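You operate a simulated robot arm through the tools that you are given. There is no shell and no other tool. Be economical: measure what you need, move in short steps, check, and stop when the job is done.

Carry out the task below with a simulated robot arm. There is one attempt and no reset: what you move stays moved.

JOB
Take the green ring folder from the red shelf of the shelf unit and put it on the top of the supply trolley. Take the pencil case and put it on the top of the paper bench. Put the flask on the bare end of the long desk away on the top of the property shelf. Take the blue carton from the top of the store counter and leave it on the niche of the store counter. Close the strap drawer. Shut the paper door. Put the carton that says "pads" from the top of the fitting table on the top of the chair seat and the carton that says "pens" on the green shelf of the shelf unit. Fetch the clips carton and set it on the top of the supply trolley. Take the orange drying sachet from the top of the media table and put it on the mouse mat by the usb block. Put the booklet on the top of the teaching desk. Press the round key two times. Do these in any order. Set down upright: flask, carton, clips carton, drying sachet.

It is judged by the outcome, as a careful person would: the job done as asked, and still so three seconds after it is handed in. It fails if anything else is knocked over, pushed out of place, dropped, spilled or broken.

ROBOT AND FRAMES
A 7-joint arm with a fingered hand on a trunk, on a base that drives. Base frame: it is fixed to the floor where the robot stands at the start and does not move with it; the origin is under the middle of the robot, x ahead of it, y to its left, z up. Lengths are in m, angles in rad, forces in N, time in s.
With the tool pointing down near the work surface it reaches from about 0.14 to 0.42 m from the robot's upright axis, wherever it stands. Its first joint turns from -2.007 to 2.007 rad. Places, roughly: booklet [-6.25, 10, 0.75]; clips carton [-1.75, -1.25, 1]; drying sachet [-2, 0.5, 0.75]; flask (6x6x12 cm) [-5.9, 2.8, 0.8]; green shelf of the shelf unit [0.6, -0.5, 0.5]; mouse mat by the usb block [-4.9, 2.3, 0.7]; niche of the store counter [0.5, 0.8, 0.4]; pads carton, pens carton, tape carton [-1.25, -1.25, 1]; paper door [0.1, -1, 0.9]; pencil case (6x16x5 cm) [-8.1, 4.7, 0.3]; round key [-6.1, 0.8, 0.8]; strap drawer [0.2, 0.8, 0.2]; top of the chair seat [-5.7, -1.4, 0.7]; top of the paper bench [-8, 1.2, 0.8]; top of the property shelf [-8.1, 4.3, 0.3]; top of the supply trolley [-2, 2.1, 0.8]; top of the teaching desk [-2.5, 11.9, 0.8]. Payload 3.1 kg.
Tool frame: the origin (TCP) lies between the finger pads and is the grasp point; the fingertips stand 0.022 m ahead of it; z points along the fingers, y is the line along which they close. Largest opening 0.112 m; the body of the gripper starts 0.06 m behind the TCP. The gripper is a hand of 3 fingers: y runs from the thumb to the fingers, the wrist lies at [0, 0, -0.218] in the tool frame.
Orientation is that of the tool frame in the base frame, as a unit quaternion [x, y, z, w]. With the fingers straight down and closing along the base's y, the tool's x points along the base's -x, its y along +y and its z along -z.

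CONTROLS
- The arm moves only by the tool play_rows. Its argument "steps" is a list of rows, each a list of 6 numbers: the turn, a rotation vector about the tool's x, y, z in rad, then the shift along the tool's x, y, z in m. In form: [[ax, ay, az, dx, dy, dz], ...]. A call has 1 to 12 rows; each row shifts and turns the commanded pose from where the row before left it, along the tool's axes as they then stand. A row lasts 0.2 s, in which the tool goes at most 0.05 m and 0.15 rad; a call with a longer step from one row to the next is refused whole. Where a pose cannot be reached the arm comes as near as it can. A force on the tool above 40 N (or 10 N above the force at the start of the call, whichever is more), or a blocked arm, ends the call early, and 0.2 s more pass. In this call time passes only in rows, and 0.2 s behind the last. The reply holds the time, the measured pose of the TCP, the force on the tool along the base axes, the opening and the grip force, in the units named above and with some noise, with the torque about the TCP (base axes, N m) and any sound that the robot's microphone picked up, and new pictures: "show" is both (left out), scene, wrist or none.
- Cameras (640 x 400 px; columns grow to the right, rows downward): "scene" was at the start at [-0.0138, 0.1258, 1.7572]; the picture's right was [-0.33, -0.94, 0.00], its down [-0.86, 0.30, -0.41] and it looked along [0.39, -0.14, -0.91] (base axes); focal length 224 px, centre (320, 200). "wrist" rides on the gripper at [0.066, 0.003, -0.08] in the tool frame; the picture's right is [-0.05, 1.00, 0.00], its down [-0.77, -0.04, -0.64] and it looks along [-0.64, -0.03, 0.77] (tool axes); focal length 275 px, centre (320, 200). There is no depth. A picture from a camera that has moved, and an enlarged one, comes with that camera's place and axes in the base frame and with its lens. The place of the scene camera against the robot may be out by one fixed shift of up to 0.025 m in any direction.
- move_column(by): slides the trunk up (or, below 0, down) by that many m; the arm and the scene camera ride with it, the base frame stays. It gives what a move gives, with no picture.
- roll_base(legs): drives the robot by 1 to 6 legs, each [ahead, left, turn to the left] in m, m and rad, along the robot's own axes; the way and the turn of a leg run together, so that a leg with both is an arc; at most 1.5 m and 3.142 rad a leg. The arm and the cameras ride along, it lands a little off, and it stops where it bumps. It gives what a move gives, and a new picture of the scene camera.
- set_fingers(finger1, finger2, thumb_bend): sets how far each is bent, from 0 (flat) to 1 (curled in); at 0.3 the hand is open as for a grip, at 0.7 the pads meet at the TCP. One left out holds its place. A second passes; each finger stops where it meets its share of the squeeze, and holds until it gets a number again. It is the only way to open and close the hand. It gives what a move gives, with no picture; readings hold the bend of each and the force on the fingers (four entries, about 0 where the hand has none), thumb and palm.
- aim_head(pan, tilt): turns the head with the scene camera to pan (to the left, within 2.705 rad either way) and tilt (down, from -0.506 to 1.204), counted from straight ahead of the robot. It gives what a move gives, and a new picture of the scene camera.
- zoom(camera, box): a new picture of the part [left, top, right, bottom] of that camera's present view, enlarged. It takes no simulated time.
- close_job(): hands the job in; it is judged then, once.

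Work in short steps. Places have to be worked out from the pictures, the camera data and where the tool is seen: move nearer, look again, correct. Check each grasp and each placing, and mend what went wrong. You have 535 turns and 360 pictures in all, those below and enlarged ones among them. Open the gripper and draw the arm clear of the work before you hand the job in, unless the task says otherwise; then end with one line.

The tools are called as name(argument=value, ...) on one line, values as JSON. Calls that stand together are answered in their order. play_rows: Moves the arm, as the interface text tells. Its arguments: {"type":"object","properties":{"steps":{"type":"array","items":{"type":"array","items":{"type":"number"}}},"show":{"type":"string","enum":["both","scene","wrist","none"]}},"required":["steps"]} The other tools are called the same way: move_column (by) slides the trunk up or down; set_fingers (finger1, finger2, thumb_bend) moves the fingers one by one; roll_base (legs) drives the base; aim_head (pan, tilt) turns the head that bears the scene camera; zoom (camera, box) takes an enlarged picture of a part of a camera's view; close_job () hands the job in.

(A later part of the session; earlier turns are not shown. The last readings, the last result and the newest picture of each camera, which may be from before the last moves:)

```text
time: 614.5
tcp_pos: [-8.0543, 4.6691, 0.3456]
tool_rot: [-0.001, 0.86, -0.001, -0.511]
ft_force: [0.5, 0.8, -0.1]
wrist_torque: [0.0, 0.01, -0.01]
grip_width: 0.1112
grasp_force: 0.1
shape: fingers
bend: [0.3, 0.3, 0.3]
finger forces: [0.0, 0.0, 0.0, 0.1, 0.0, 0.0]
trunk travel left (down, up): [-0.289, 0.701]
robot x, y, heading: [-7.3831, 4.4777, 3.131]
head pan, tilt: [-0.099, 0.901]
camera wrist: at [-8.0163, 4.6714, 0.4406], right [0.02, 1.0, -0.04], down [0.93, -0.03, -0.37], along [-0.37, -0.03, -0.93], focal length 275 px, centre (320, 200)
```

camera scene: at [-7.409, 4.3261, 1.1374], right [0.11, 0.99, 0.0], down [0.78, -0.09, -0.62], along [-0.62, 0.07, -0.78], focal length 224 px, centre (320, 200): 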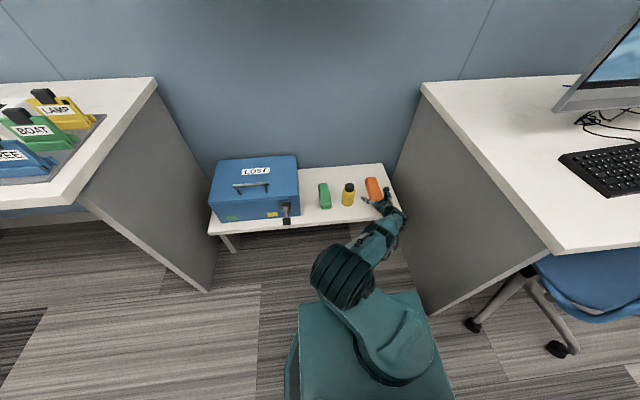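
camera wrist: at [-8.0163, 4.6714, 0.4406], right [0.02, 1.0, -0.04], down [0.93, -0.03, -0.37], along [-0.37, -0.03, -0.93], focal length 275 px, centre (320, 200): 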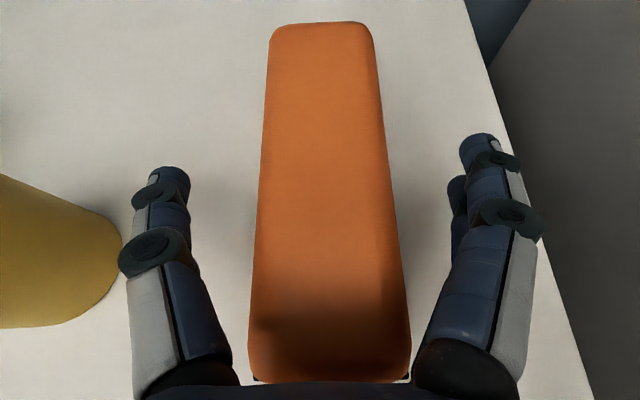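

move_column(by=-0.01)

set_fingers(finger1=0.75, finger2=0.75, thumb_bend=0.75)

move_column(by=0.1)

play_rows(steps=[[0, 0, 0, 0, 0, 0]], show="wrist")

```text
time: 615.1
tcp_pos: [-8.055, 4.6691, 0.3365]
tool_rot: [-0.003, 0.859, -0.001, -0.512]
ft_force: [-0.1, 1.5, 9.5]
wrist_torque: [0.25, -0.58, 0.08]
grip_width: 0.1112
grasp_force: 4.7
shape: fingers
bend: [0.3, 0.3, 0.3]
finger forces: [0.0, 9.6, 0.1, 0.0, 0.1, 0.0]
trunk travel left (down, up): [-0.279, 0.711]
robot x, y, heading: [-7.384, 4.4768, 3.131]
head pan, tilt: [-0.099, 0.901]
```

```text
time: 616.1
tcp_pos: [-8.0552, 4.6692, 0.3361]
tool_rot: [-0.002, 0.859, -0.001, -0.512]
ft_force: [-0.8, 5.0, 15.5]
wrist_torque: [0.33, -0.63, 0.21]
grip_width: 0.0499
grasp_force: 24.1
shape: fingers
bend: [0.54, 0.56, 0.57]
finger forces: [8.7, 21.5, 0.0, 0.0, 18.0, 0.0]
trunk travel left (down, up): [-0.279, 0.711]
robot x, y, heading: [-7.3848, 4.4809, 3.13]
head pan, tilt: [-0.099, 0.901]
```

```text
time: 617.5
tcp_pos: [-8.054, 4.6691, 0.4327]
tool_rot: [-0.002, 0.86, -0.002, -0.51]
ft_force: [-0.7, -0.2, -1.9]
wrist_torque: [0.03, -0.02, 0.01]
grip_width: 0.0499
grasp_force: 18.5
shape: fingers
bend: [0.54, 0.56, 0.57]
finger forces: [8.4, 10.2, 0.1, 0.1, 18.1, 0.0]
trunk travel left (down, up): [-0.379, 0.611]
robot x, y, heading: [-7.3814, 4.4757, 3.132]
head pan, tilt: [-0.099, 0.901]
```

```text
time: 617.9
tcp_pos: [-8.056, 4.6704, 0.434]
tool_rot: [-0.001, 0.859, -0.001, -0.511]
ft_force: [-0.2, -0.3, -1.9]
wrist_torque: [0.01, -0.01, 0.0]
grip_width: 0.0498
grasp_force: 18.0
shape: fingers
bend: [0.54, 0.56, 0.57]
finger forces: [8.3, 10.1, 0.0, 0.0, 18.2, 0.0]
trunk travel left (down, up): [-0.379, 0.611]
robot x, y, heading: [-7.3837, 4.477, 3.13]
head pan, tilt: [-0.099, 0.901]
camera wrist: at [-8.0162, 4.6716, 0.5304], right [0.02, 1.0, -0.04], down [0.93, -0.03, -0.37], along [-0.37, -0.03, -0.93], focal length 275 px, centre (320, 200)
```

wrist: 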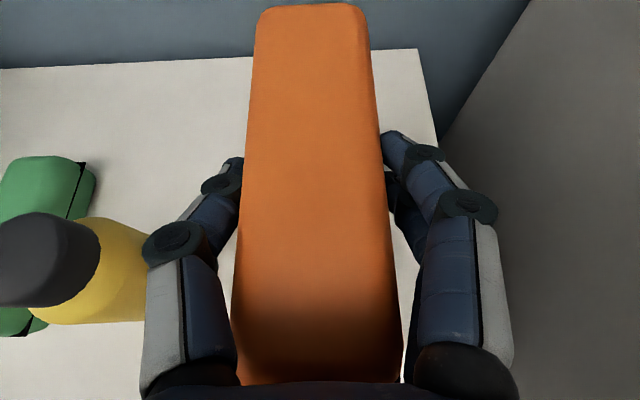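

Pencil case held. Back out, raise, and drive south to the paper bench.

roll_base(legs=[[-0.42, 0, 0]])

move_column(by=0.4)

move_column(by=0.2)

play_rows(steps=[[0, 0, 0, -0.019, -0.04, -0.035], [0, 0, 0, -0.019, -0.04, -0.035], [0, 0, 0, -0.019, -0.04, -0.035], [0, 0, 0, 0, -0.04, 0]], show="none")

roll_base(legs=[[0, 1.4, 0.01], [0, 1.4, 0]])

aim_head(pan=0.3, tilt=0.7)

```text
time: 620.5
tcp_pos: [-7.6219, 4.66, 0.4339]
tool_rot: [-0.006, 0.859, -0.004, -0.511]
ft_force: [-0.2, 0.1, -2.4]
wrist_torque: [0.02, -0.02, -0.02]
grip_width: 0.0499
grasp_force: 19.1
shape: fingers
bend: [0.54, 0.56, 0.57]
finger forces: [8.4, 10.1, 0.0, 0.1, 18.2, 0.0]
trunk travel left (down, up): [-0.379, 0.611]
robot x, y, heading: [-6.9455, 4.4751, 3.136]
head pan, tilt: [-0.099, 0.901]
camera scene: at [-6.9728, 4.3236, 1.2274], right [0.1, 0.99, 0.0], down [0.78, -0.08, -0.62], along [-0.62, 0.06, -0.78], focal length 224 px, centre (320, 200)
```

scene: 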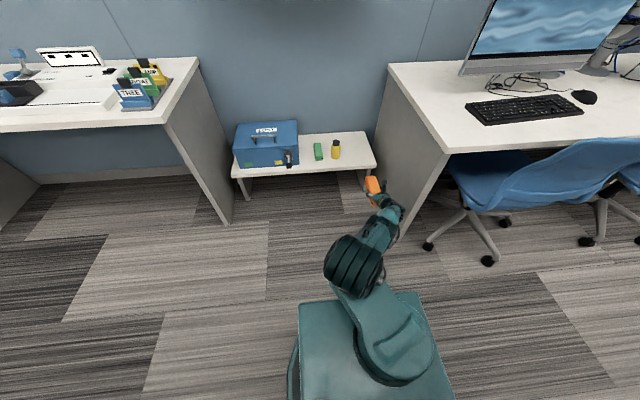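

```text
time: 624.3
tcp_pos: [-7.6223, 4.6618, 0.8343]
tool_rot: [-0.006, 0.859, -0.004, -0.511]
ft_force: [-0.7, 0.0, -1.6]
wrist_torque: [-0.02, -0.01, 0.01]
grip_width: 0.0499
grasp_force: 18.0
shape: fingers
bend: [0.54, 0.56, 0.57]
finger forces: [8.4, 10.1, 0.0, 0.0, 18.2, 0.1]
trunk travel left (down, up): [-0.779, 0.211]
robot x, y, heading: [-6.9487, 4.4786, 3.139]
head pan, tilt: [-0.099, 0.901]
```

```text
time: 626.5
tcp_pos: [-7.6216, 4.6613, 1.0338]
tool_rot: [-0.006, 0.859, -0.003, -0.511]
ft_force: [-0.5, 0.5, -0.7]
wrist_torque: [0.03, -0.05, -0.03]
grip_width: 0.05
grasp_force: 18.2
shape: fingers
bend: [0.54, 0.56, 0.57]
finger forces: [8.4, 10.1, 0.0, 0.0, 18.1, 0.1]
trunk travel left (down, up): [-0.979, 0.011]
robot x, y, heading: [-6.9459, 4.4747, 3.136]
head pan, tilt: [-0.099, 0.901]
```

```text
refused: row 1 steps farther than a row can; nothing moved
```

```text
time: 640.0
tcp_pos: [-7.5453, 1.8285, 1.0335]
tool_rot: [-0.032, 0.859, -0.02, -0.511]
ft_force: [0.0, -0.9, -1.8]
wrist_torque: [0.01, -0.05, 0.02]
grip_width: 0.0497
grasp_force: 18.4
shape: fingers
bend: [0.54, 0.56, 0.57]
finger forces: [8.5, 9.9, 0.0, 0.0, 18.0, 0.0]
trunk travel left (down, up): [-0.979, 0.011]
robot x, y, heading: [-6.8635, 1.685, -3.077]
head pan, tilt: [-0.099, 0.901]
camera scene: at [-6.877, 1.534, 1.8274], right [0.04, 1.0, 0.0], down [0.78, -0.03, -0.62], along [-0.62, 0.02, -0.78], focal length 224 px, centre (320, 200)
```

scene: 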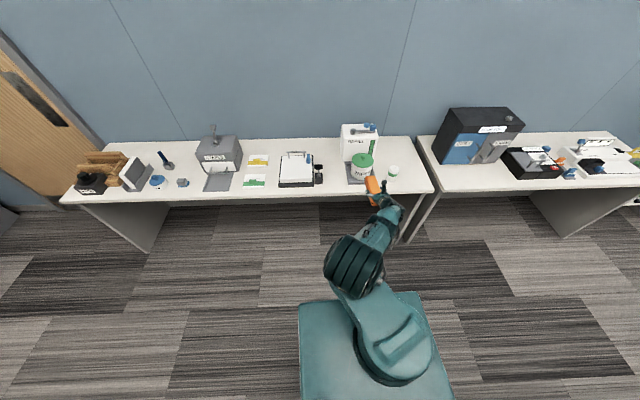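

```text
time: 640.9
tcp_pos: [-7.5443, 1.829, 1.0349]
tool_rot: [-0.033, 0.859, -0.02, -0.511]
ft_force: [0.1, 0.5, -1.3]
wrist_torque: [0.01, -0.01, -0.03]
grip_width: 0.0499
grasp_force: 18.2
shape: fingers
bend: [0.54, 0.56, 0.57]
finger forces: [8.4, 9.9, 0.0, 0.1, 18.0, 0.1]
trunk travel left (down, up): [-0.979, 0.011]
robot x, y, heading: [-6.8618, 1.6868, -3.077]
head pan, tilt: [0.3, 0.7]
camera scene: at [-6.881, 1.5012, 1.8435], right [-0.35, 0.94, 0.0], down [0.6, 0.23, -0.76], along [-0.72, -0.27, -0.64], focal length 224 px, centre (320, 200)
```

scene: 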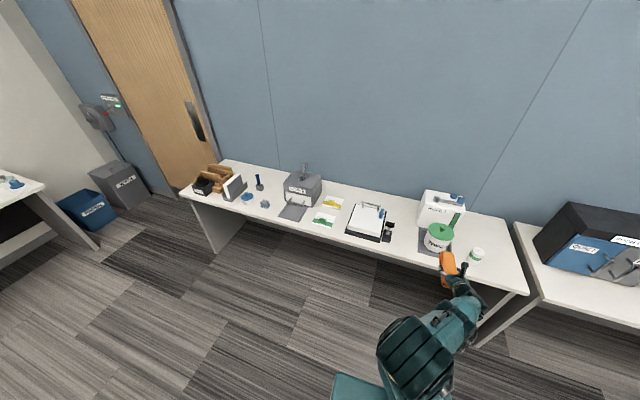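

zoom(camera="scene", box=[180, 150, 540, 300])

```text
1.78 times, centred on (360, 225) of scene
camera zoom: at [-6.881, 1.5012, 1.8435], right [-0.35, 0.94, 0.0], down [0.6, 0.23, -0.76], along [-0.72, -0.27, -0.64], focal length 399 px, centre (249, 156)
```

zoom: 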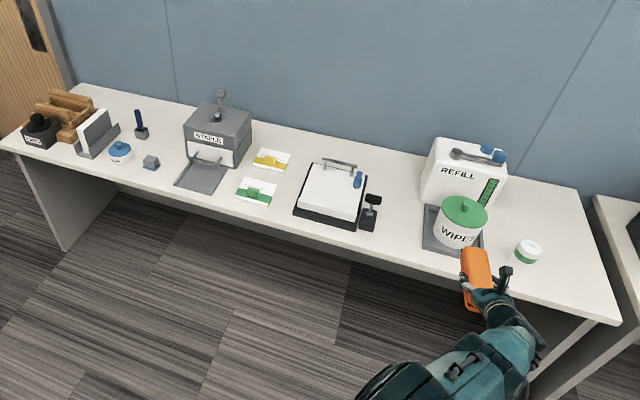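

I choose the free right end of the bench around (−8.0, 2.21). Align and drive over it.

roll_base(legs=[[0, 0, -0.065], [0, -0.34, 0], [0.3, 0, 0]])

play_rows(steps=[[0, 0, 0, 0, 0, 0]], show="wrist")

aim_head(pan=-0.2, tilt=0.9)

```text
time: 645.2
tcp_pos: [-7.8281, 2.2087, 1.0339]
tool_rot: [-0.007, 0.859, -0.004, -0.512]
ft_force: [0.0, 0.2, -1.6]
wrist_torque: [-0.01, -0.04, 0.02]
grip_width: 0.0499
grasp_force: 18.8
shape: fingers
bend: [0.54, 0.56, 0.57]
finger forces: [8.4, 9.9, 0.0, 0.1, 18.2, 0.0]
trunk travel left (down, up): [-0.979, 0.011]
robot x, y, heading: [-7.156, 2.0281, -3.14]
head pan, tilt: [0.3, 0.7]
camera scene: at [-7.1851, 1.8405, 1.8435], right [-0.3, 0.95, 0.0], down [0.61, 0.19, -0.77], along [-0.73, -0.23, -0.64], focal length 224 px, centre (320, 200)
```

scene: 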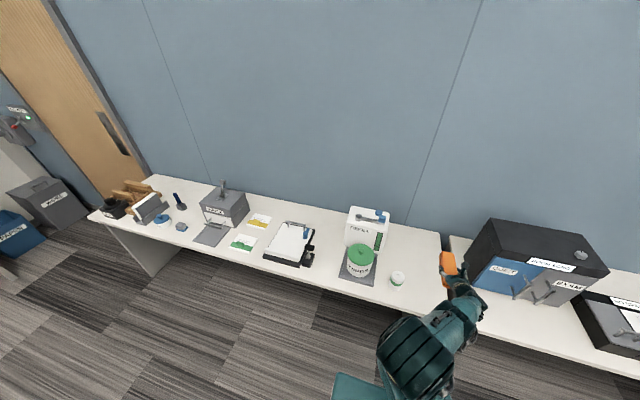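

```text
time: 645.6
tcp_pos: [-7.8283, 2.2087, 1.0349]
tool_rot: [-0.006, 0.86, -0.004, -0.511]
ft_force: [-0.4, -0.4, -1.5]
wrist_torque: [0.01, -0.05, -0.01]
grip_width: 0.0497
grasp_force: 18.1
shape: fingers
bend: [0.54, 0.56, 0.57]
finger forces: [8.4, 9.9, 0.1, 0.1, 18.0, 0.1]
trunk travel left (down, up): [-0.979, 0.011]
robot x, y, heading: [-7.1544, 2.0275, -3.137]
head pan, tilt: [0.3, 0.7]
camera wrist: at [-7.7897, 2.2116, 1.1308], right [0.01, 1.0, -0.04], down [0.93, -0.02, -0.37], along [-0.37, -0.04, -0.93], focal length 275 px, centre (320, 200)
```

wrist: 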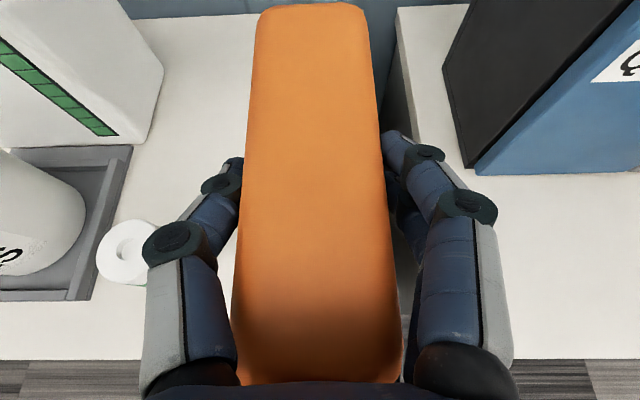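

```text
time: 646.5
tcp_pos: [-7.8295, 2.208, 1.0335]
tool_rot: [-0.007, 0.859, -0.004, -0.512]
ft_force: [0.2, -0.8, -1.5]
wrist_torque: [0.01, -0.02, 0.01]
grip_width: 0.0497
grasp_force: 18.3
shape: fingers
bend: [0.54, 0.56, 0.57]
finger forces: [8.4, 9.9, 0.1, 0.1, 18.1, 0.0]
trunk travel left (down, up): [-0.979, 0.011]
robot x, y, heading: [-7.1561, 2.0259, -3.143]
head pan, tilt: [-0.201, 0.901]
camera scene: at [-7.1791, 1.8806, 1.8274], right [0.2, 0.98, 0.0], down [0.77, -0.15, -0.62], along [-0.61, 0.12, -0.78], focal length 224 px, centre (320, 200)
```

scene: 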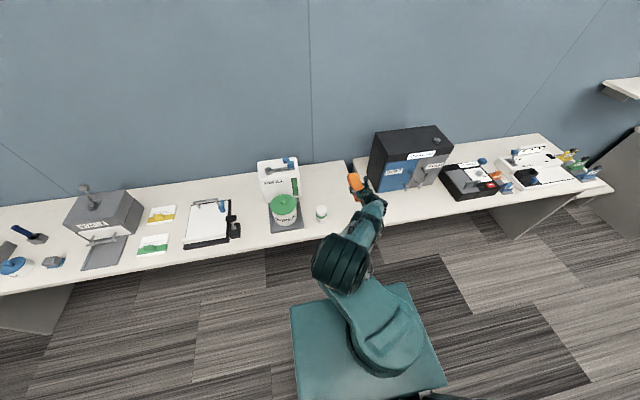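

roll_base(legs=[[0.15, 0.02, 0]])

move_column(by=-0.19)

play_rows(steps=[[0, 0, 0, 0, 0, 0]], show="wrist")

```text
time: 647.9
tcp_pos: [-7.9796, 2.1871, 1.0354]
tool_rot: [-0.007, 0.859, -0.005, -0.511]
ft_force: [0.0, 0.1, -1.4]
wrist_torque: [-0.02, -0.04, -0.01]
grip_width: 0.0497
grasp_force: 18.3
shape: fingers
bend: [0.54, 0.56, 0.57]
finger forces: [8.4, 9.9, 0.0, 0.0, 18.1, 0.0]
trunk travel left (down, up): [-0.979, 0.011]
robot x, y, heading: [-7.3045, 2.0052, -3.14]
head pan, tilt: [-0.201, 0.901]
camera scene: at [-7.3273, 1.8606, 1.8274], right [0.2, 0.98, 0.0], down [0.77, -0.15, -0.62], along [-0.61, 0.12, -0.78], focal length 224 px, centre (320, 200)
```

scene: 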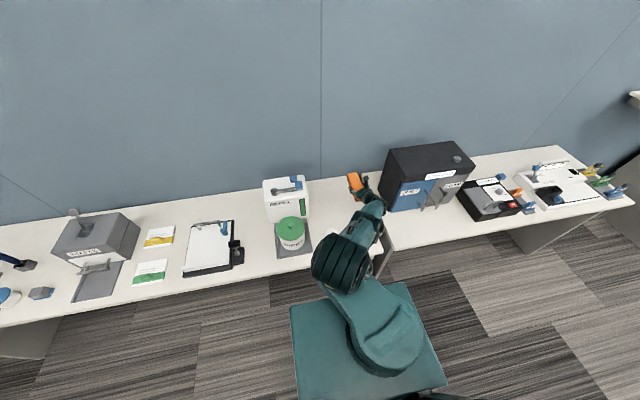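

```text
time: 650.0
tcp_pos: [-7.9802, 2.1875, 0.844]
tool_rot: [-0.008, 0.859, -0.005, -0.512]
ft_force: [0.7, 0.6, -1.3]
wrist_torque: [-0.01, -0.01, -0.02]
grip_width: 0.0499
grasp_force: 18.7
shape: fingers
bend: [0.54, 0.56, 0.57]
finger forces: [8.4, 9.9, 0.1, 0.1, 18.1, 0.1]
trunk travel left (down, up): [-0.789, 0.201]
robot x, y, heading: [-7.3036, 2.0051, -3.138]
head pan, tilt: [-0.201, 0.901]
```

```text
time: 650.4
tcp_pos: [-7.9795, 2.1866, 0.8444]
tool_rot: [-0.007, 0.859, -0.005, -0.512]
ft_force: [0.1, -0.9, -0.9]
wrist_torque: [0.0, -0.06, 0.0]
grip_width: 0.0498
grasp_force: 18.3
shape: fingers
bend: [0.54, 0.56, 0.57]
finger forces: [8.4, 9.9, 0.0, 0.0, 18.1, 0.0]
trunk travel left (down, up): [-0.789, 0.201]
robot x, y, heading: [-7.3037, 2.0044, -3.135]
head pan, tilt: [-0.201, 0.901]
camera wrist: at [-7.9416, 2.19, 0.9404], right [0.01, 1.0, -0.04], down [0.93, -0.02, -0.37], along [-0.37, -0.04, -0.93], focal length 275 px, centre (320, 200)
```

wrist: 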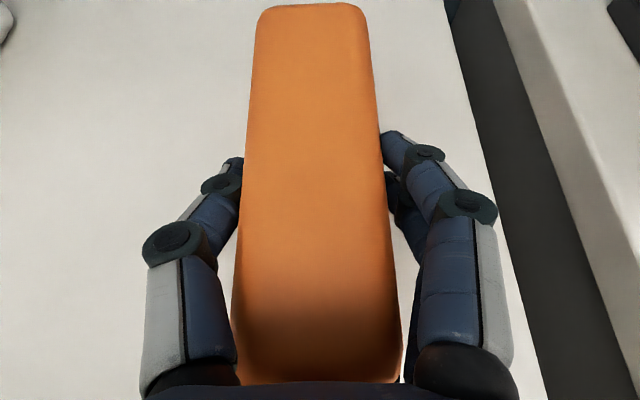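

move_column(by=-0.02)

move_column(by=-0.012)

```text
time: 651.0
tcp_pos: [-7.9833, 2.1893, 0.8358]
tool_rot: [-0.01, 0.853, -0.002, -0.521]
ft_force: [3.4, -1.6, 19.7]
wrist_torque: [-0.04, -0.85, -0.1]
grip_width: 0.05
grasp_force: 25.9
shape: fingers
bend: [0.55, 0.58, 0.58]
finger forces: [8.3, 17.7, 0.0, 0.1, 26.4, 0.0]
trunk travel left (down, up): [-0.768, 0.222]
robot x, y, heading: [-7.3075, 2.009, -3.142]
head pan, tilt: [-0.201, 0.901]
stopped: the force on the tool passed its limit (the readings are from after the stop); the commanded pose is now the measured one
```

```text
time: 651.4
tcp_pos: [-7.9864, 2.1904, 0.8353]
tool_rot: [-0.01, 0.85, 0.0, -0.526]
ft_force: [6.8, -4.0, 22.1]
wrist_torque: [-0.11, -1.26, -0.16]
grip_width: 0.0502
grasp_force: 29.6
shape: fingers
bend: [0.55, 0.58, 0.58]
finger forces: [8.2, 20.4, 0.0, 0.0, 31.7, 0.0]
trunk travel left (down, up): [-0.763, 0.227]
robot x, y, heading: [-7.3031, 2.0108, -3.139]
head pan, tilt: [-0.201, 0.901]
stopped: the force on the tool passed its limit (the readings are from after the stop); the commanded pose is now the measured one
```

move_column(by=0.006)

set_fingers(finger1=0.45, finger2=0.45, thumb_bend=0.5)

set_fingers(finger1=0.33, finger2=0.33, thumb_bend=0.33)

move_column(by=0.06)

roll_base(legs=[[-0.25, 0, 0]])

zoom(camera="scene", box=[240, 140, 440, 280])

```text
time: 652.0
tcp_pos: [-7.9859, 2.1893, 0.8363]
tool_rot: [-0.009, 0.853, -0.001, -0.522]
ft_force: [0.6, -1.2, 2.0]
wrist_torque: [0.01, -0.3, -0.01]
grip_width: 0.0503
grasp_force: 22.1
shape: fingers
bend: [0.55, 0.58, 0.58]
finger forces: [8.3, 13.8, 0.0, 0.0, 21.7, 0.0]
trunk travel left (down, up): [-0.769, 0.221]
robot x, y, heading: [-7.3032, 2.0054, -3.141]
head pan, tilt: [-0.201, 0.901]
```

```text
time: 653.0
tcp_pos: [-7.9875, 2.1905, 0.8377]
tool_rot: [-0.011, 0.852, -0.002, -0.523]
ft_force: [0.0, -1.0, 0.7]
wrist_torque: [-0.02, -0.03, -0.04]
grip_width: 0.0628
grasp_force: 1.9
shape: fingers
bend: [0.45, 0.45, 0.5]
finger forces: [0.1, 1.7, 0.1, 0.0, 2.1, 0.1]
trunk travel left (down, up): [-0.769, 0.221]
robot x, y, heading: [-7.3068, 2.0043, -3.138]
head pan, tilt: [-0.201, 0.901]
```

```text
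time: 654.0
tcp_pos: [-7.9875, 2.1896, 0.8377]
tool_rot: [-0.01, 0.853, -0.002, -0.523]
ft_force: [-0.7, -0.2, 0.3]
wrist_torque: [0.01, -0.03, 0.02]
grip_width: 0.1031
grasp_force: 0.3
shape: fingers
bend: [0.33, 0.33, 0.33]
finger forces: [0.0, 0.6, 0.0, 0.0, 0.1, 0.0]
trunk travel left (down, up): [-0.769, 0.221]
robot x, y, heading: [-7.3047, 2.004, -3.143]
head pan, tilt: [-0.201, 0.901]
```

```text
time: 655.0
tcp_pos: [-7.9871, 2.1899, 0.8979]
tool_rot: [-0.009, 0.852, -0.001, -0.524]
ft_force: [-0.7, -0.5, 0.0]
wrist_torque: [-0.01, 0.03, 0.0]
grip_width: 0.1029
grasp_force: 0.1
shape: fingers
bend: [0.33, 0.33, 0.33]
finger forces: [0.0, 0.0, 0.0, 0.1, 0.0, 0.0]
trunk travel left (down, up): [-0.829, 0.161]
robot x, y, heading: [-7.3038, 2.0051, -3.14]
head pan, tilt: [-0.201, 0.901]
```

```text
time: 656.8
tcp_pos: [-7.7377, 2.1918, 0.8985]
tool_rot: [-0.011, 0.852, -0.002, -0.524]
ft_force: [0.2, -0.2, -0.3]
wrist_torque: [0.02, -0.01, -0.01]
grip_width: 0.103
grasp_force: 0.0
shape: fingers
bend: [0.33, 0.33, 0.33]
finger forces: [0.1, 0.2, 0.0, 0.1, 0.1, 0.0]
trunk travel left (down, up): [-0.829, 0.161]
robot x, y, heading: [-7.0527, 2.0041, -3.138]
head pan, tilt: [-0.201, 0.901]
camera scene: at [-7.0788, 1.8614, 1.6774], right [0.19, 0.98, 0.0], down [0.77, -0.15, -0.62], along [-0.61, 0.12, -0.78], focal length 224 px, centre (320, 200)
```

scene: 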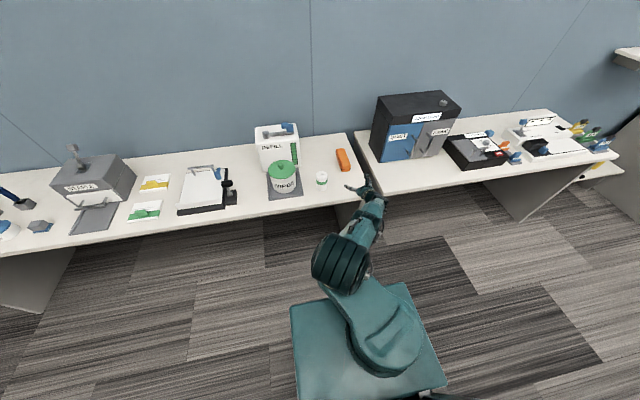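

```text
2.86 times, centred on (340, 210) of scene
camera zoom: at [-7.0788, 1.8614, 1.6774], right [0.19, 0.98, 0.0], down [0.77, -0.15, -0.62], along [-0.61, 0.12, -0.78], focal length 641 px, centre (263, 171)
```

zoom: 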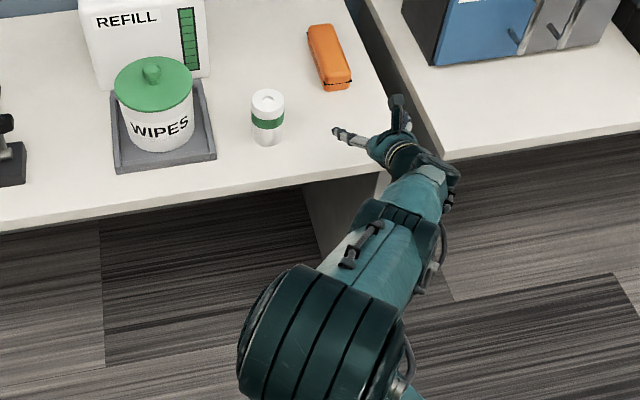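

Pencil case placed. Now look north up the aisle toward the booklet.

move_column(by=0.16)

roll_base(legs=[[-0.15, 0, 0], [0, 0, -1.57]])

aim_head(pan=0.0, tilt=0.35)

```text
time: 658.6
tcp_pos: [-7.7384, 2.1904, 1.0585]
tool_rot: [-0.011, 0.852, -0.001, -0.524]
ft_force: [0.1, 0.3, -1.4]
wrist_torque: [0.04, -0.02, -0.01]
grip_width: 0.1027
grasp_force: 0.1
shape: fingers
bend: [0.33, 0.33, 0.33]
finger forces: [0.1, 0.0, 0.0, 0.0, 0.1, 0.0]
trunk travel left (down, up): [-0.989, 0.001]
robot x, y, heading: [-7.0548, 2.0095, -3.138]
head pan, tilt: [-0.201, 0.901]
```

```text
time: 663.9
tcp_pos: [-6.7002, 2.6841, 1.0591]
tool_rot: [0.603, 0.602, 0.373, -0.366]
ft_force: [0.2, -0.1, 0.5]
wrist_torque: [-0.02, 0.01, 0.0]
grip_width: 0.103
grasp_force: 0.1
shape: fingers
bend: [0.33, 0.33, 0.33]
finger forces: [0.1, 0.0, 0.0, 0.1, 0.0, 0.1]
trunk travel left (down, up): [-0.989, 0.001]
robot x, y, heading: [-6.9051, 2.0066, 1.544]
head pan, tilt: [-0.201, 0.901]
camera scene: at [-7.0515, 2.0173, 1.8374], right [0.97, -0.22, 0.0], down [-0.17, -0.76, -0.62], along [0.14, 0.61, -0.78], focal length 224 px, centre (320, 200)
```

scene: 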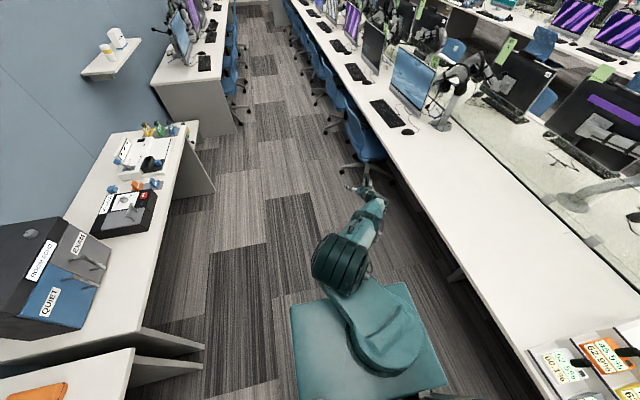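

```text
time: 664.9
tcp_pos: [-6.7004, 2.6855, 1.0573]
tool_rot: [0.603, 0.602, 0.373, -0.366]
ft_force: [0.5, 0.2, 0.5]
wrist_torque: [0.03, 0.02, 0.0]
grip_width: 0.103
grasp_force: 0.0
shape: fingers
bend: [0.33, 0.33, 0.33]
finger forces: [0.0, 0.0, 0.0, 0.0, 0.0, 0.0]
trunk travel left (down, up): [-0.989, 0.001]
robot x, y, heading: [-6.905, 2.0048, 1.544]
head pan, tilt: [0.0, 0.351]
camera scene: at [-7.066, 2.0368, 1.8849], right [1.0, -0.02, 0.0], down [-0.01, -0.34, -0.94], along [0.02, 0.94, -0.34], focal length 224 px, centre (320, 200)
```

scene: 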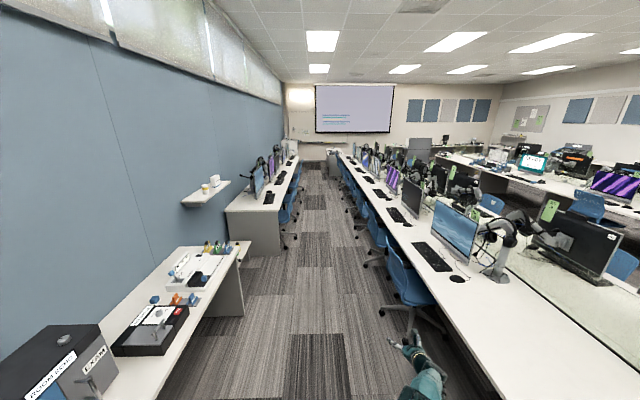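

The aisle centre is x≈−6.92 with ~0.95 m clearance. I centre the hand and drive north.

play_rows(steps=[[0, 0, 0, -0.01, -0.04, -0.02], [0, 0, 0, -0.01, -0.04, -0.02], [0, 0, 0, -0.01, -0.04, -0.02], [0, 0, 0, -0.01, -0.04, -0.02], [0, 0, 0, -0.01, -0.04, -0.02]], show="none")

roll_base(legs=[[1.4, 0, 0.025], [1.4, 0, 0]])

```text
time: 666.2
tcp_pos: [-6.8611, 2.613, 1.0833]
tool_rot: [0.612, 0.575, 0.406, -0.361]
ft_force: [-0.6, -0.5, -0.5]
wrist_torque: [-0.02, 0.01, 0.02]
grip_width: 0.1032
grasp_force: 0.0
shape: fingers
bend: [0.33, 0.33, 0.33]
finger forces: [0.0, 0.0, 0.0, 0.1, 0.0, 0.0]
trunk travel left (down, up): [-0.989, 0.001]
robot x, y, heading: [-6.9036, 2.008, 1.544]
head pan, tilt: [0.0, 0.351]
stopped in row 5: the arm was blocked; the commanded pose is now the measured one
```

```text
time: 679.5
tcp_pos: [-6.833, 5.3662, 1.0848]
tool_rot: [0.605, 0.581, 0.403, -0.366]
ft_force: [0.4, 0.4, 0.3]
wrist_torque: [0.02, -0.02, -0.04]
grip_width: 0.1029
grasp_force: 0.0
shape: fingers
bend: [0.33, 0.33, 0.33]
finger forces: [0.0, 0.0, 0.0, 0.0, 0.0, 0.1]
trunk travel left (down, up): [-0.989, 0.001]
robot x, y, heading: [-6.864, 4.761, 1.56]
head pan, tilt: [0.0, 0.351]
camera scene: at [-7.0258, 4.7885, 1.8849], right [1.0, -0.01, 0.0], down [0.0, -0.34, -0.94], along [0.01, 0.94, -0.34], focal length 224 px, centre (320, 200)
```

scene: 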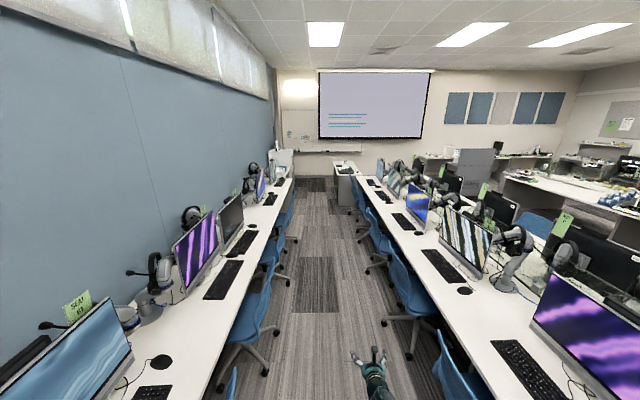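

roll_base(legs=[[1.4, 0.04, 0.01], [1.3, 0, 0]])

aim_head(pan=0.0, tilt=0.5)

```text
time: 693.0
tcp_pos: [-6.9142, 8.1368, 1.0839]
tool_rot: [0.594, 0.592, 0.397, -0.373]
ft_force: [1.1, -0.7, -0.7]
wrist_torque: [0.05, -0.01, -0.02]
grip_width: 0.1032
grasp_force: 0.1
shape: fingers
bend: [0.33, 0.33, 0.33]
finger forces: [0.0, 0.0, 0.0, 0.1, 0.0, 0.0]
trunk travel left (down, up): [-0.989, 0.001]
robot x, y, heading: [-6.9174, 7.5344, 1.603]
head pan, tilt: [0.0, 0.351]
camera scene: at [-7.0849, 7.5533, 1.8849], right [1.0, 0.03, 0.0], down [0.01, -0.34, -0.94], along [-0.03, 0.94, -0.34], focal length 224 px, centre (320, 200)
```

scene: 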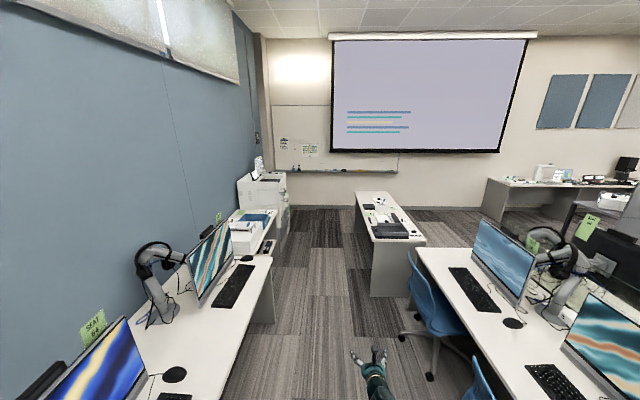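

```text
time: 693.7
tcp_pos: [-6.9138, 8.138, 1.0852]
tool_rot: [0.594, 0.592, 0.397, -0.374]
ft_force: [0.4, -0.4, 1.1]
wrist_torque: [0.03, 0.01, 0.0]
grip_width: 0.1033
grasp_force: 0.0
shape: fingers
bend: [0.33, 0.33, 0.33]
finger forces: [0.0, 0.1, 0.0, 0.1, 0.1, 0.0]
trunk travel left (down, up): [-0.989, 0.001]
robot x, y, heading: [-6.9225, 7.5321, 1.604]
head pan, tilt: [0.0, 0.499]
camera scene: at [-7.0848, 7.5516, 1.8713], right [1.0, 0.03, 0.0], down [0.02, -0.48, -0.88], along [-0.03, 0.88, -0.48], focal length 224 px, centre (320, 200)
```

scene: 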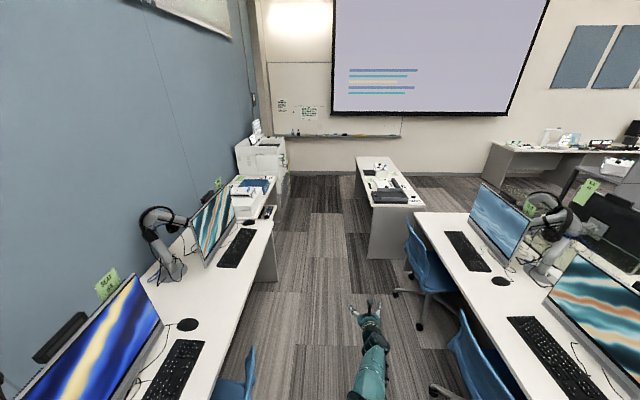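

zoom(camera="scene", box=[340, 145, 440, 220])

roll_base(legs=[[1.3, 0, -0.04]])

aim_head(pan=-0.5, tilt=0.7)

```text
5.33 times, centred on (390, 182) of scene
camera zoom: at [-7.0848, 7.5516, 1.8713], right [1.0, 0.03, 0.0], down [0.02, -0.48, -0.88], along [-0.03, 0.88, -0.48], focal length 1197 px, centre (-53, 293)
```

zoom: 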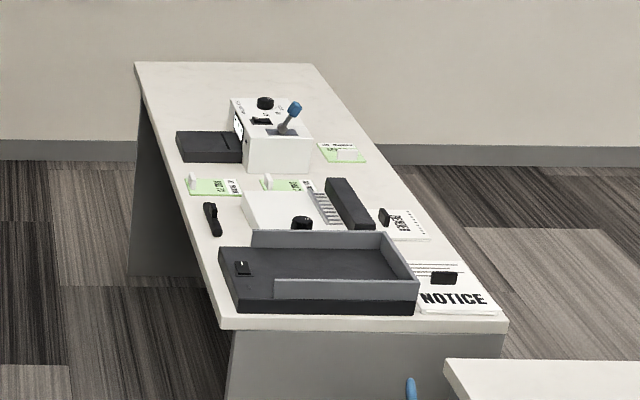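

```text
time: 700.4
tcp_pos: [-6.9447, 9.4725, 1.0856]
tool_rot: [0.597, 0.59, 0.398, -0.372]
ft_force: [0.3, -0.2, 0.2]
wrist_torque: [-0.02, 0.01, 0.03]
grip_width: 0.1032
grasp_force: 0.2
shape: fingers
bend: [0.33, 0.33, 0.33]
finger forces: [0.0, 0.1, 0.0, 0.0, 0.0, 0.1]
trunk travel left (down, up): [-0.989, 0.001]
robot x, y, heading: [-6.9577, 8.8695, 1.589]
head pan, tilt: [0.0, 0.499]
camera scene: at [-7.1201, 8.8879, 1.8713], right [1.0, 0.02, 0.0], down [0.01, -0.48, -0.88], along [-0.02, 0.88, -0.48], focal length 224 px, centre (320, 200)
```

scene: 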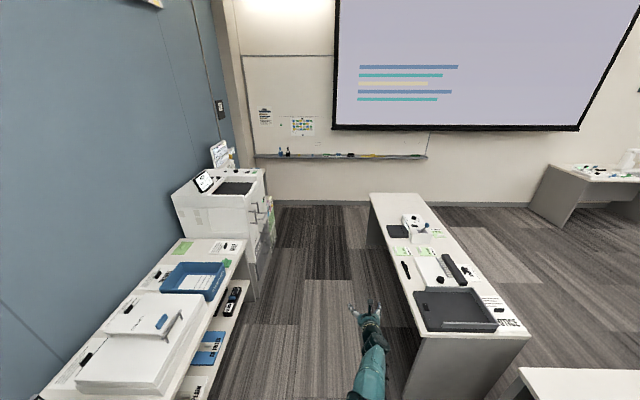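

```text
time: 701.3
tcp_pos: [-6.9447, 9.4739, 1.0855]
tool_rot: [0.596, 0.589, 0.398, -0.372]
ft_force: [0.1, 0.5, 0.4]
wrist_torque: [0.02, 0.03, 0.01]
grip_width: 0.1034
grasp_force: 0.1
shape: fingers
bend: [0.33, 0.33, 0.33]
finger forces: [0.0, 0.0, 0.0, 0.1, 0.2, 0.0]
trunk travel left (down, up): [-0.989, 0.001]
robot x, y, heading: [-6.9576, 8.8685, 1.6]
head pan, tilt: [-0.499, 0.7]
camera scene: at [-7.0793, 8.8725, 1.8536], right [0.89, -0.46, 0.0], down [-0.3, -0.57, -0.77], along [0.35, 0.68, -0.64], focal length 224 px, centre (320, 200)
```

scene: 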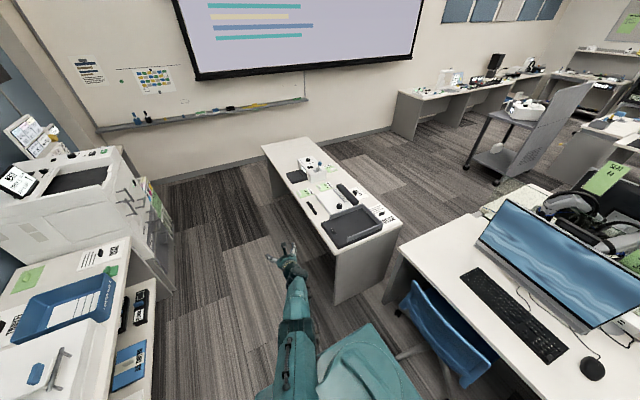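

zoom(camera="scene", box=[255, 130, 415, 250])

```text
3.33 times, centred on (335, 190) of scene
camera zoom: at [-7.0793, 8.8725, 1.8536], right [0.89, -0.46, 0.0], down [-0.3, -0.57, -0.77], along [0.35, 0.68, -0.64], focal length 748 px, centre (270, 233)
```

zoom: 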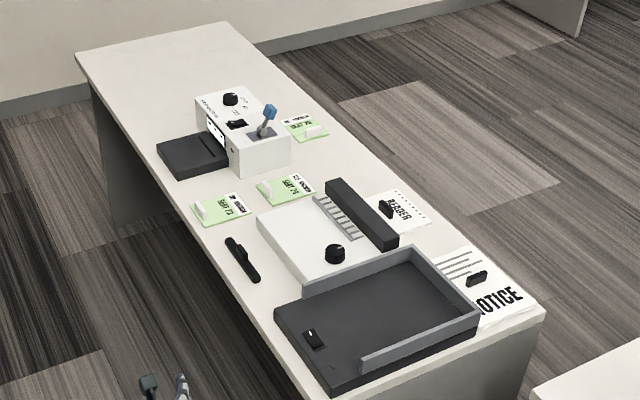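

The READER booklet lies at ≈(−6.16, 9.96), near the table's east edge. I go round the table's north end to its east side.

roll_base(legs=[[1.33, 0, 0], [0, 0, -1.6], [0, 1.42, 0]])

aim_head(pan=0.0, tilt=0.6)

```text
time: 718.4
tcp_pos: [-6.4485, 11.5731, 1.0858]
tool_rot: [0.839, 0.0, 0.545, 0.015]
ft_force: [-0.1, -0.6, 0.5]
wrist_torque: [0.0, 0.0, 0.01]
grip_width: 0.103
grasp_force: 0.1
shape: fingers
bend: [0.33, 0.33, 0.33]
finger forces: [0.1, 0.1, 0.1, 0.0, 0.0, 0.0]
trunk travel left (down, up): [-0.989, 0.001]
robot x, y, heading: [-7.0569, 11.5751, 0.034]
head pan, tilt: [-0.499, 0.7]
camera scene: at [-7.0527, 11.6829, 1.8536], right [-0.45, -0.89, 0.0], down [-0.58, 0.29, -0.76], along [0.68, -0.34, -0.64], focal length 224 px, centre (320, 200)
```

scene: 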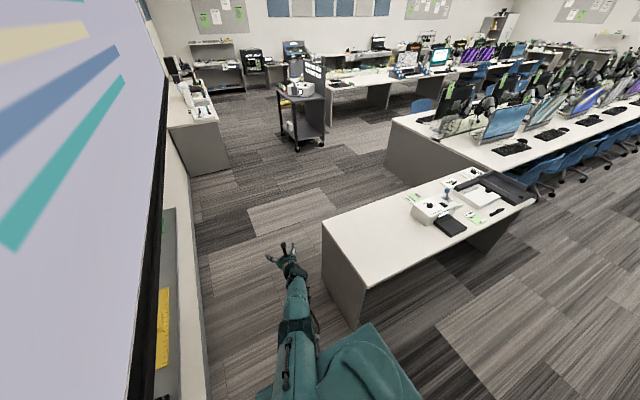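

```text
time: 719.3
tcp_pos: [-6.4484, 11.5726, 1.0863]
tool_rot: [0.838, 0.0, 0.545, 0.015]
ft_force: [0.6, 0.0, -0.6]
wrist_torque: [-0.01, 0.01, 0.03]
grip_width: 0.103
grasp_force: 0.0
shape: fingers
bend: [0.33, 0.33, 0.33]
finger forces: [0.0, 0.1, 0.0, 0.0, 0.1, 0.0]
trunk travel left (down, up): [-0.989, 0.001]
robot x, y, heading: [-7.0519, 11.575, 0.038]
head pan, tilt: [0.0, 0.6]
camera scene: at [-7.0403, 11.7238, 1.8622], right [0.03, -1.0, 0.0], down [-0.56, -0.02, -0.82], along [0.82, 0.03, -0.57], focal length 224 px, centre (320, 200)
```

scene: 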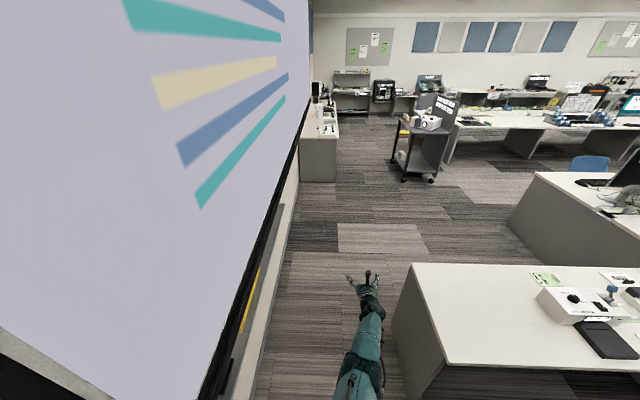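

roll_base(legs=[[0, 0, -0.038], [1.36, 0, 0], [0, -1.45, 0]])

roll_base(legs=[[0, 0, 3.14]])

aim_head(pan=0.1, tilt=0.9)

```text
time: 733.4
tcp_pos: [-5.207, 9.9832, 1.0852]
tool_rot: [0.837, -0.051, 0.542, 0.048]
ft_force: [0.5, -0.3, -0.2]
wrist_torque: [-0.03, 0.0, -0.04]
grip_width: 0.1032
grasp_force: 0.0
shape: fingers
bend: [0.33, 0.33, 0.33]
finger forces: [0.0, 0.0, 0.1, 0.0, 0.1, 0.0]
trunk travel left (down, up): [-0.989, 0.001]
robot x, y, heading: [-5.8112, 10.06, -0.083]
head pan, tilt: [0.0, 0.6]
camera scene: at [-5.7766, 10.2043, 1.8622], right [-0.09, -1.0, 0.0], down [-0.56, 0.05, -0.83], along [0.82, -0.07, -0.56], focal length 224 px, centre (320, 200)
```

scene: 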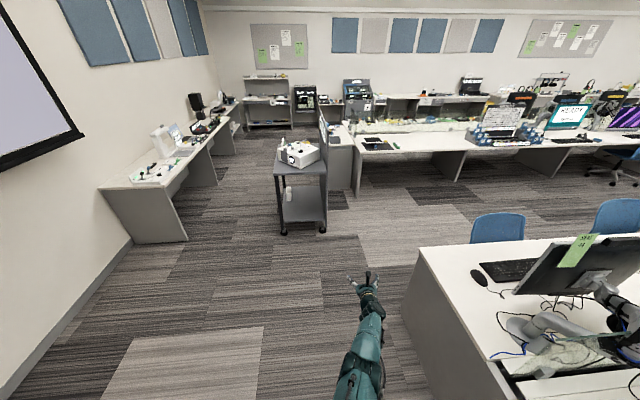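

```text
time: 741.3
tcp_pos: [-6.4136, 10.0863, 1.0864]
tool_rot: [0.013, 0.839, 0.023, -0.544]
ft_force: [-0.5, 0.0, 0.1]
wrist_torque: [0.0, -0.01, -0.01]
grip_width: 0.1031
grasp_force: 0.0
shape: fingers
bend: [0.33, 0.33, 0.33]
finger forces: [0.0, 0.0, 0.0, 0.0, 0.0, 0.1]
trunk travel left (down, up): [-0.989, 0.001]
robot x, y, heading: [-5.8065, 10.0584, 3.137]
head pan, tilt: [0.0, 0.6]
camera scene: at [-5.8469, 9.901, 1.8622], right [0.0, 1.0, 0.0], down [0.56, 0.0, -0.83], along [-0.83, 0.0, -0.56], focal length 224 px, centre (320, 200)
```

scene: 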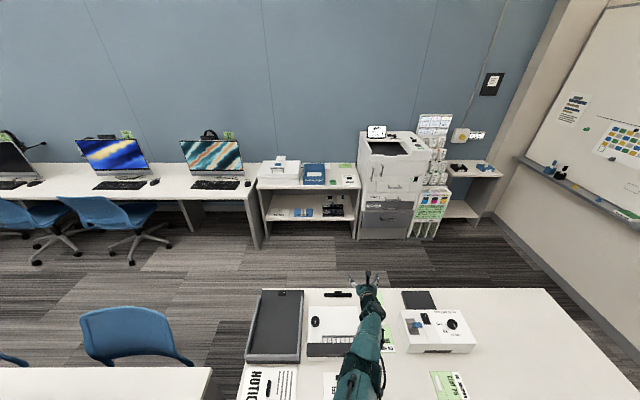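

```text
time: 742.1
tcp_pos: [-6.4124, 10.0879, 1.0859]
tool_rot: [0.014, 0.838, 0.025, -0.545]
ft_force: [-1.1, 0.7, 0.2]
wrist_torque: [-0.02, -0.04, -0.01]
grip_width: 0.1032
grasp_force: 0.1
shape: fingers
bend: [0.33, 0.33, 0.33]
finger forces: [0.0, 0.1, 0.0, 0.1, 0.1, 0.0]
trunk travel left (down, up): [-0.989, 0.001]
robot x, y, heading: [-5.8088, 10.0645, 3.142]
head pan, tilt: [0.099, 0.901]
camera scene: at [-5.8337, 9.8936, 1.8374], right [-0.1, 1.0, 0.0], down [0.78, 0.08, -0.62], along [-0.62, -0.06, -0.78], focal length 224 px, centre (320, 200)
```

scene: 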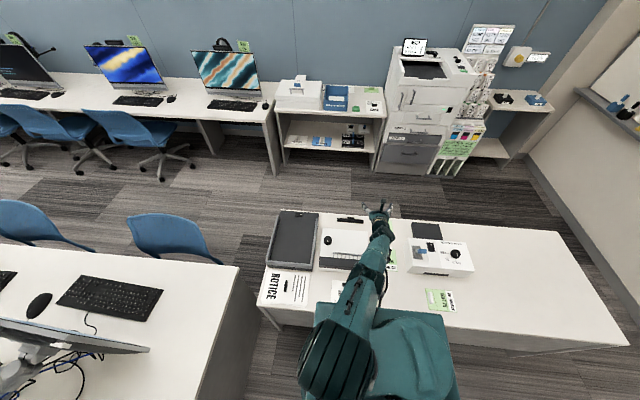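

Turn the tool straight down and bring it back above the booklet.

play_rows(steps=[[0, -0.144, 0, 0, 0, -0.03], [0, -0.144, 0, 0, 0, -0.03], [0, -0.144, 0, 0, 0, -0.03], [0, -0.144, 0, 0, 0, -0.03], [0, -0.144, 0, 0, 0, -0.02], [0, -0.144, 0, 0, 0, -0.02], [0, -0.144, 0, 0, 0, -0.01], [0, -0.144, 0, 0, 0, 0]], show="none")

roll_base(legs=[[-0.1, 0.0, 0]])

play_rows(steps=[[0, 0, 0, 0, 0, 0]], show="wrist")

```text
time: 743.9
tcp_pos: [-6.3118, 10.0796, 1.1883]
tool_rot: [0.019, 0.999, -0.008, -0.044]
ft_force: [0.7, -0.7, 0.8]
wrist_torque: [0.04, -0.03, 0.0]
grip_width: 0.1035
grasp_force: 0.1
shape: fingers
bend: [0.33, 0.33, 0.33]
finger forces: [0.0, 0.0, 0.1, 0.0, 0.0, 0.0]
out of reach, approached as far as the arm can: row 1, 2, 6, 7
trunk travel left (down, up): [-0.989, 0.001]
robot x, y, heading: [-5.8062, 10.062, 3.139]
head pan, tilt: [0.099, 0.901]
```

```text
time: 745.1
tcp_pos: [-6.2118, 10.0808, 1.1876]
tool_rot: [0.02, 0.999, -0.009, -0.043]
ft_force: [0.1, -0.9, 0.5]
wrist_torque: [0.0, 0.01, -0.01]
grip_width: 0.1033
grasp_force: 0.1
shape: fingers
bend: [0.33, 0.33, 0.33]
finger forces: [0.0, 0.0, 0.0, 0.0, 0.0, 0.1]
trunk travel left (down, up): [-0.989, 0.001]
robot x, y, heading: [-5.7076, 10.0618, 3.141]
head pan, tilt: [0.099, 0.901]
camera scene: at [-5.7356, 9.893, 1.8373], right [-0.1, 1.0, 0.0], down [0.78, 0.08, -0.62], along [-0.62, -0.06, -0.78], focal length 224 px, centre (320, 200)
```

scene: 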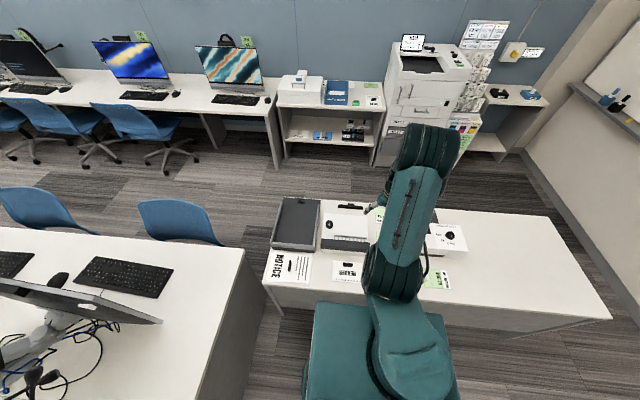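

```text
time: 745.5
tcp_pos: [-6.2128, 10.0799, 1.188]
tool_rot: [0.02, 0.999, -0.009, -0.043]
ft_force: [-0.1, -0.4, -0.1]
wrist_torque: [0.03, -0.02, 0.02]
grip_width: 0.1035
grasp_force: 0.0
shape: fingers
bend: [0.33, 0.33, 0.33]
finger forces: [0.0, 0.0, 0.1, 0.1, 0.1, 0.0]
trunk travel left (down, up): [-0.989, 0.001]
robot x, y, heading: [-5.7085, 10.0633, 3.135]
head pan, tilt: [0.099, 0.901]
camera wrist: at [-6.272, 10.0876, 1.2727], right [0.09, 1.0, -0.02], down [0.82, -0.06, 0.57], along [0.56, -0.07, -0.82], focal length 275 px, centre (320, 200)
```

wrist: 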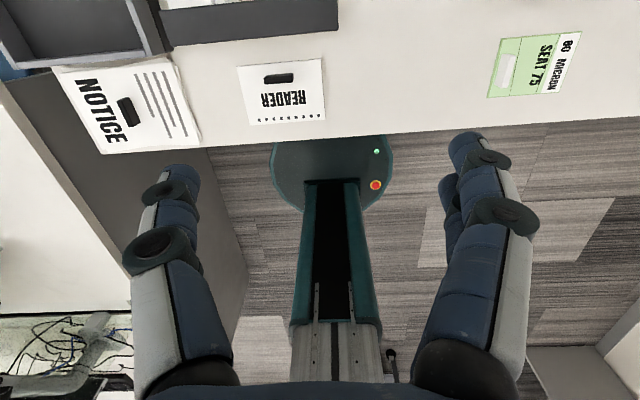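

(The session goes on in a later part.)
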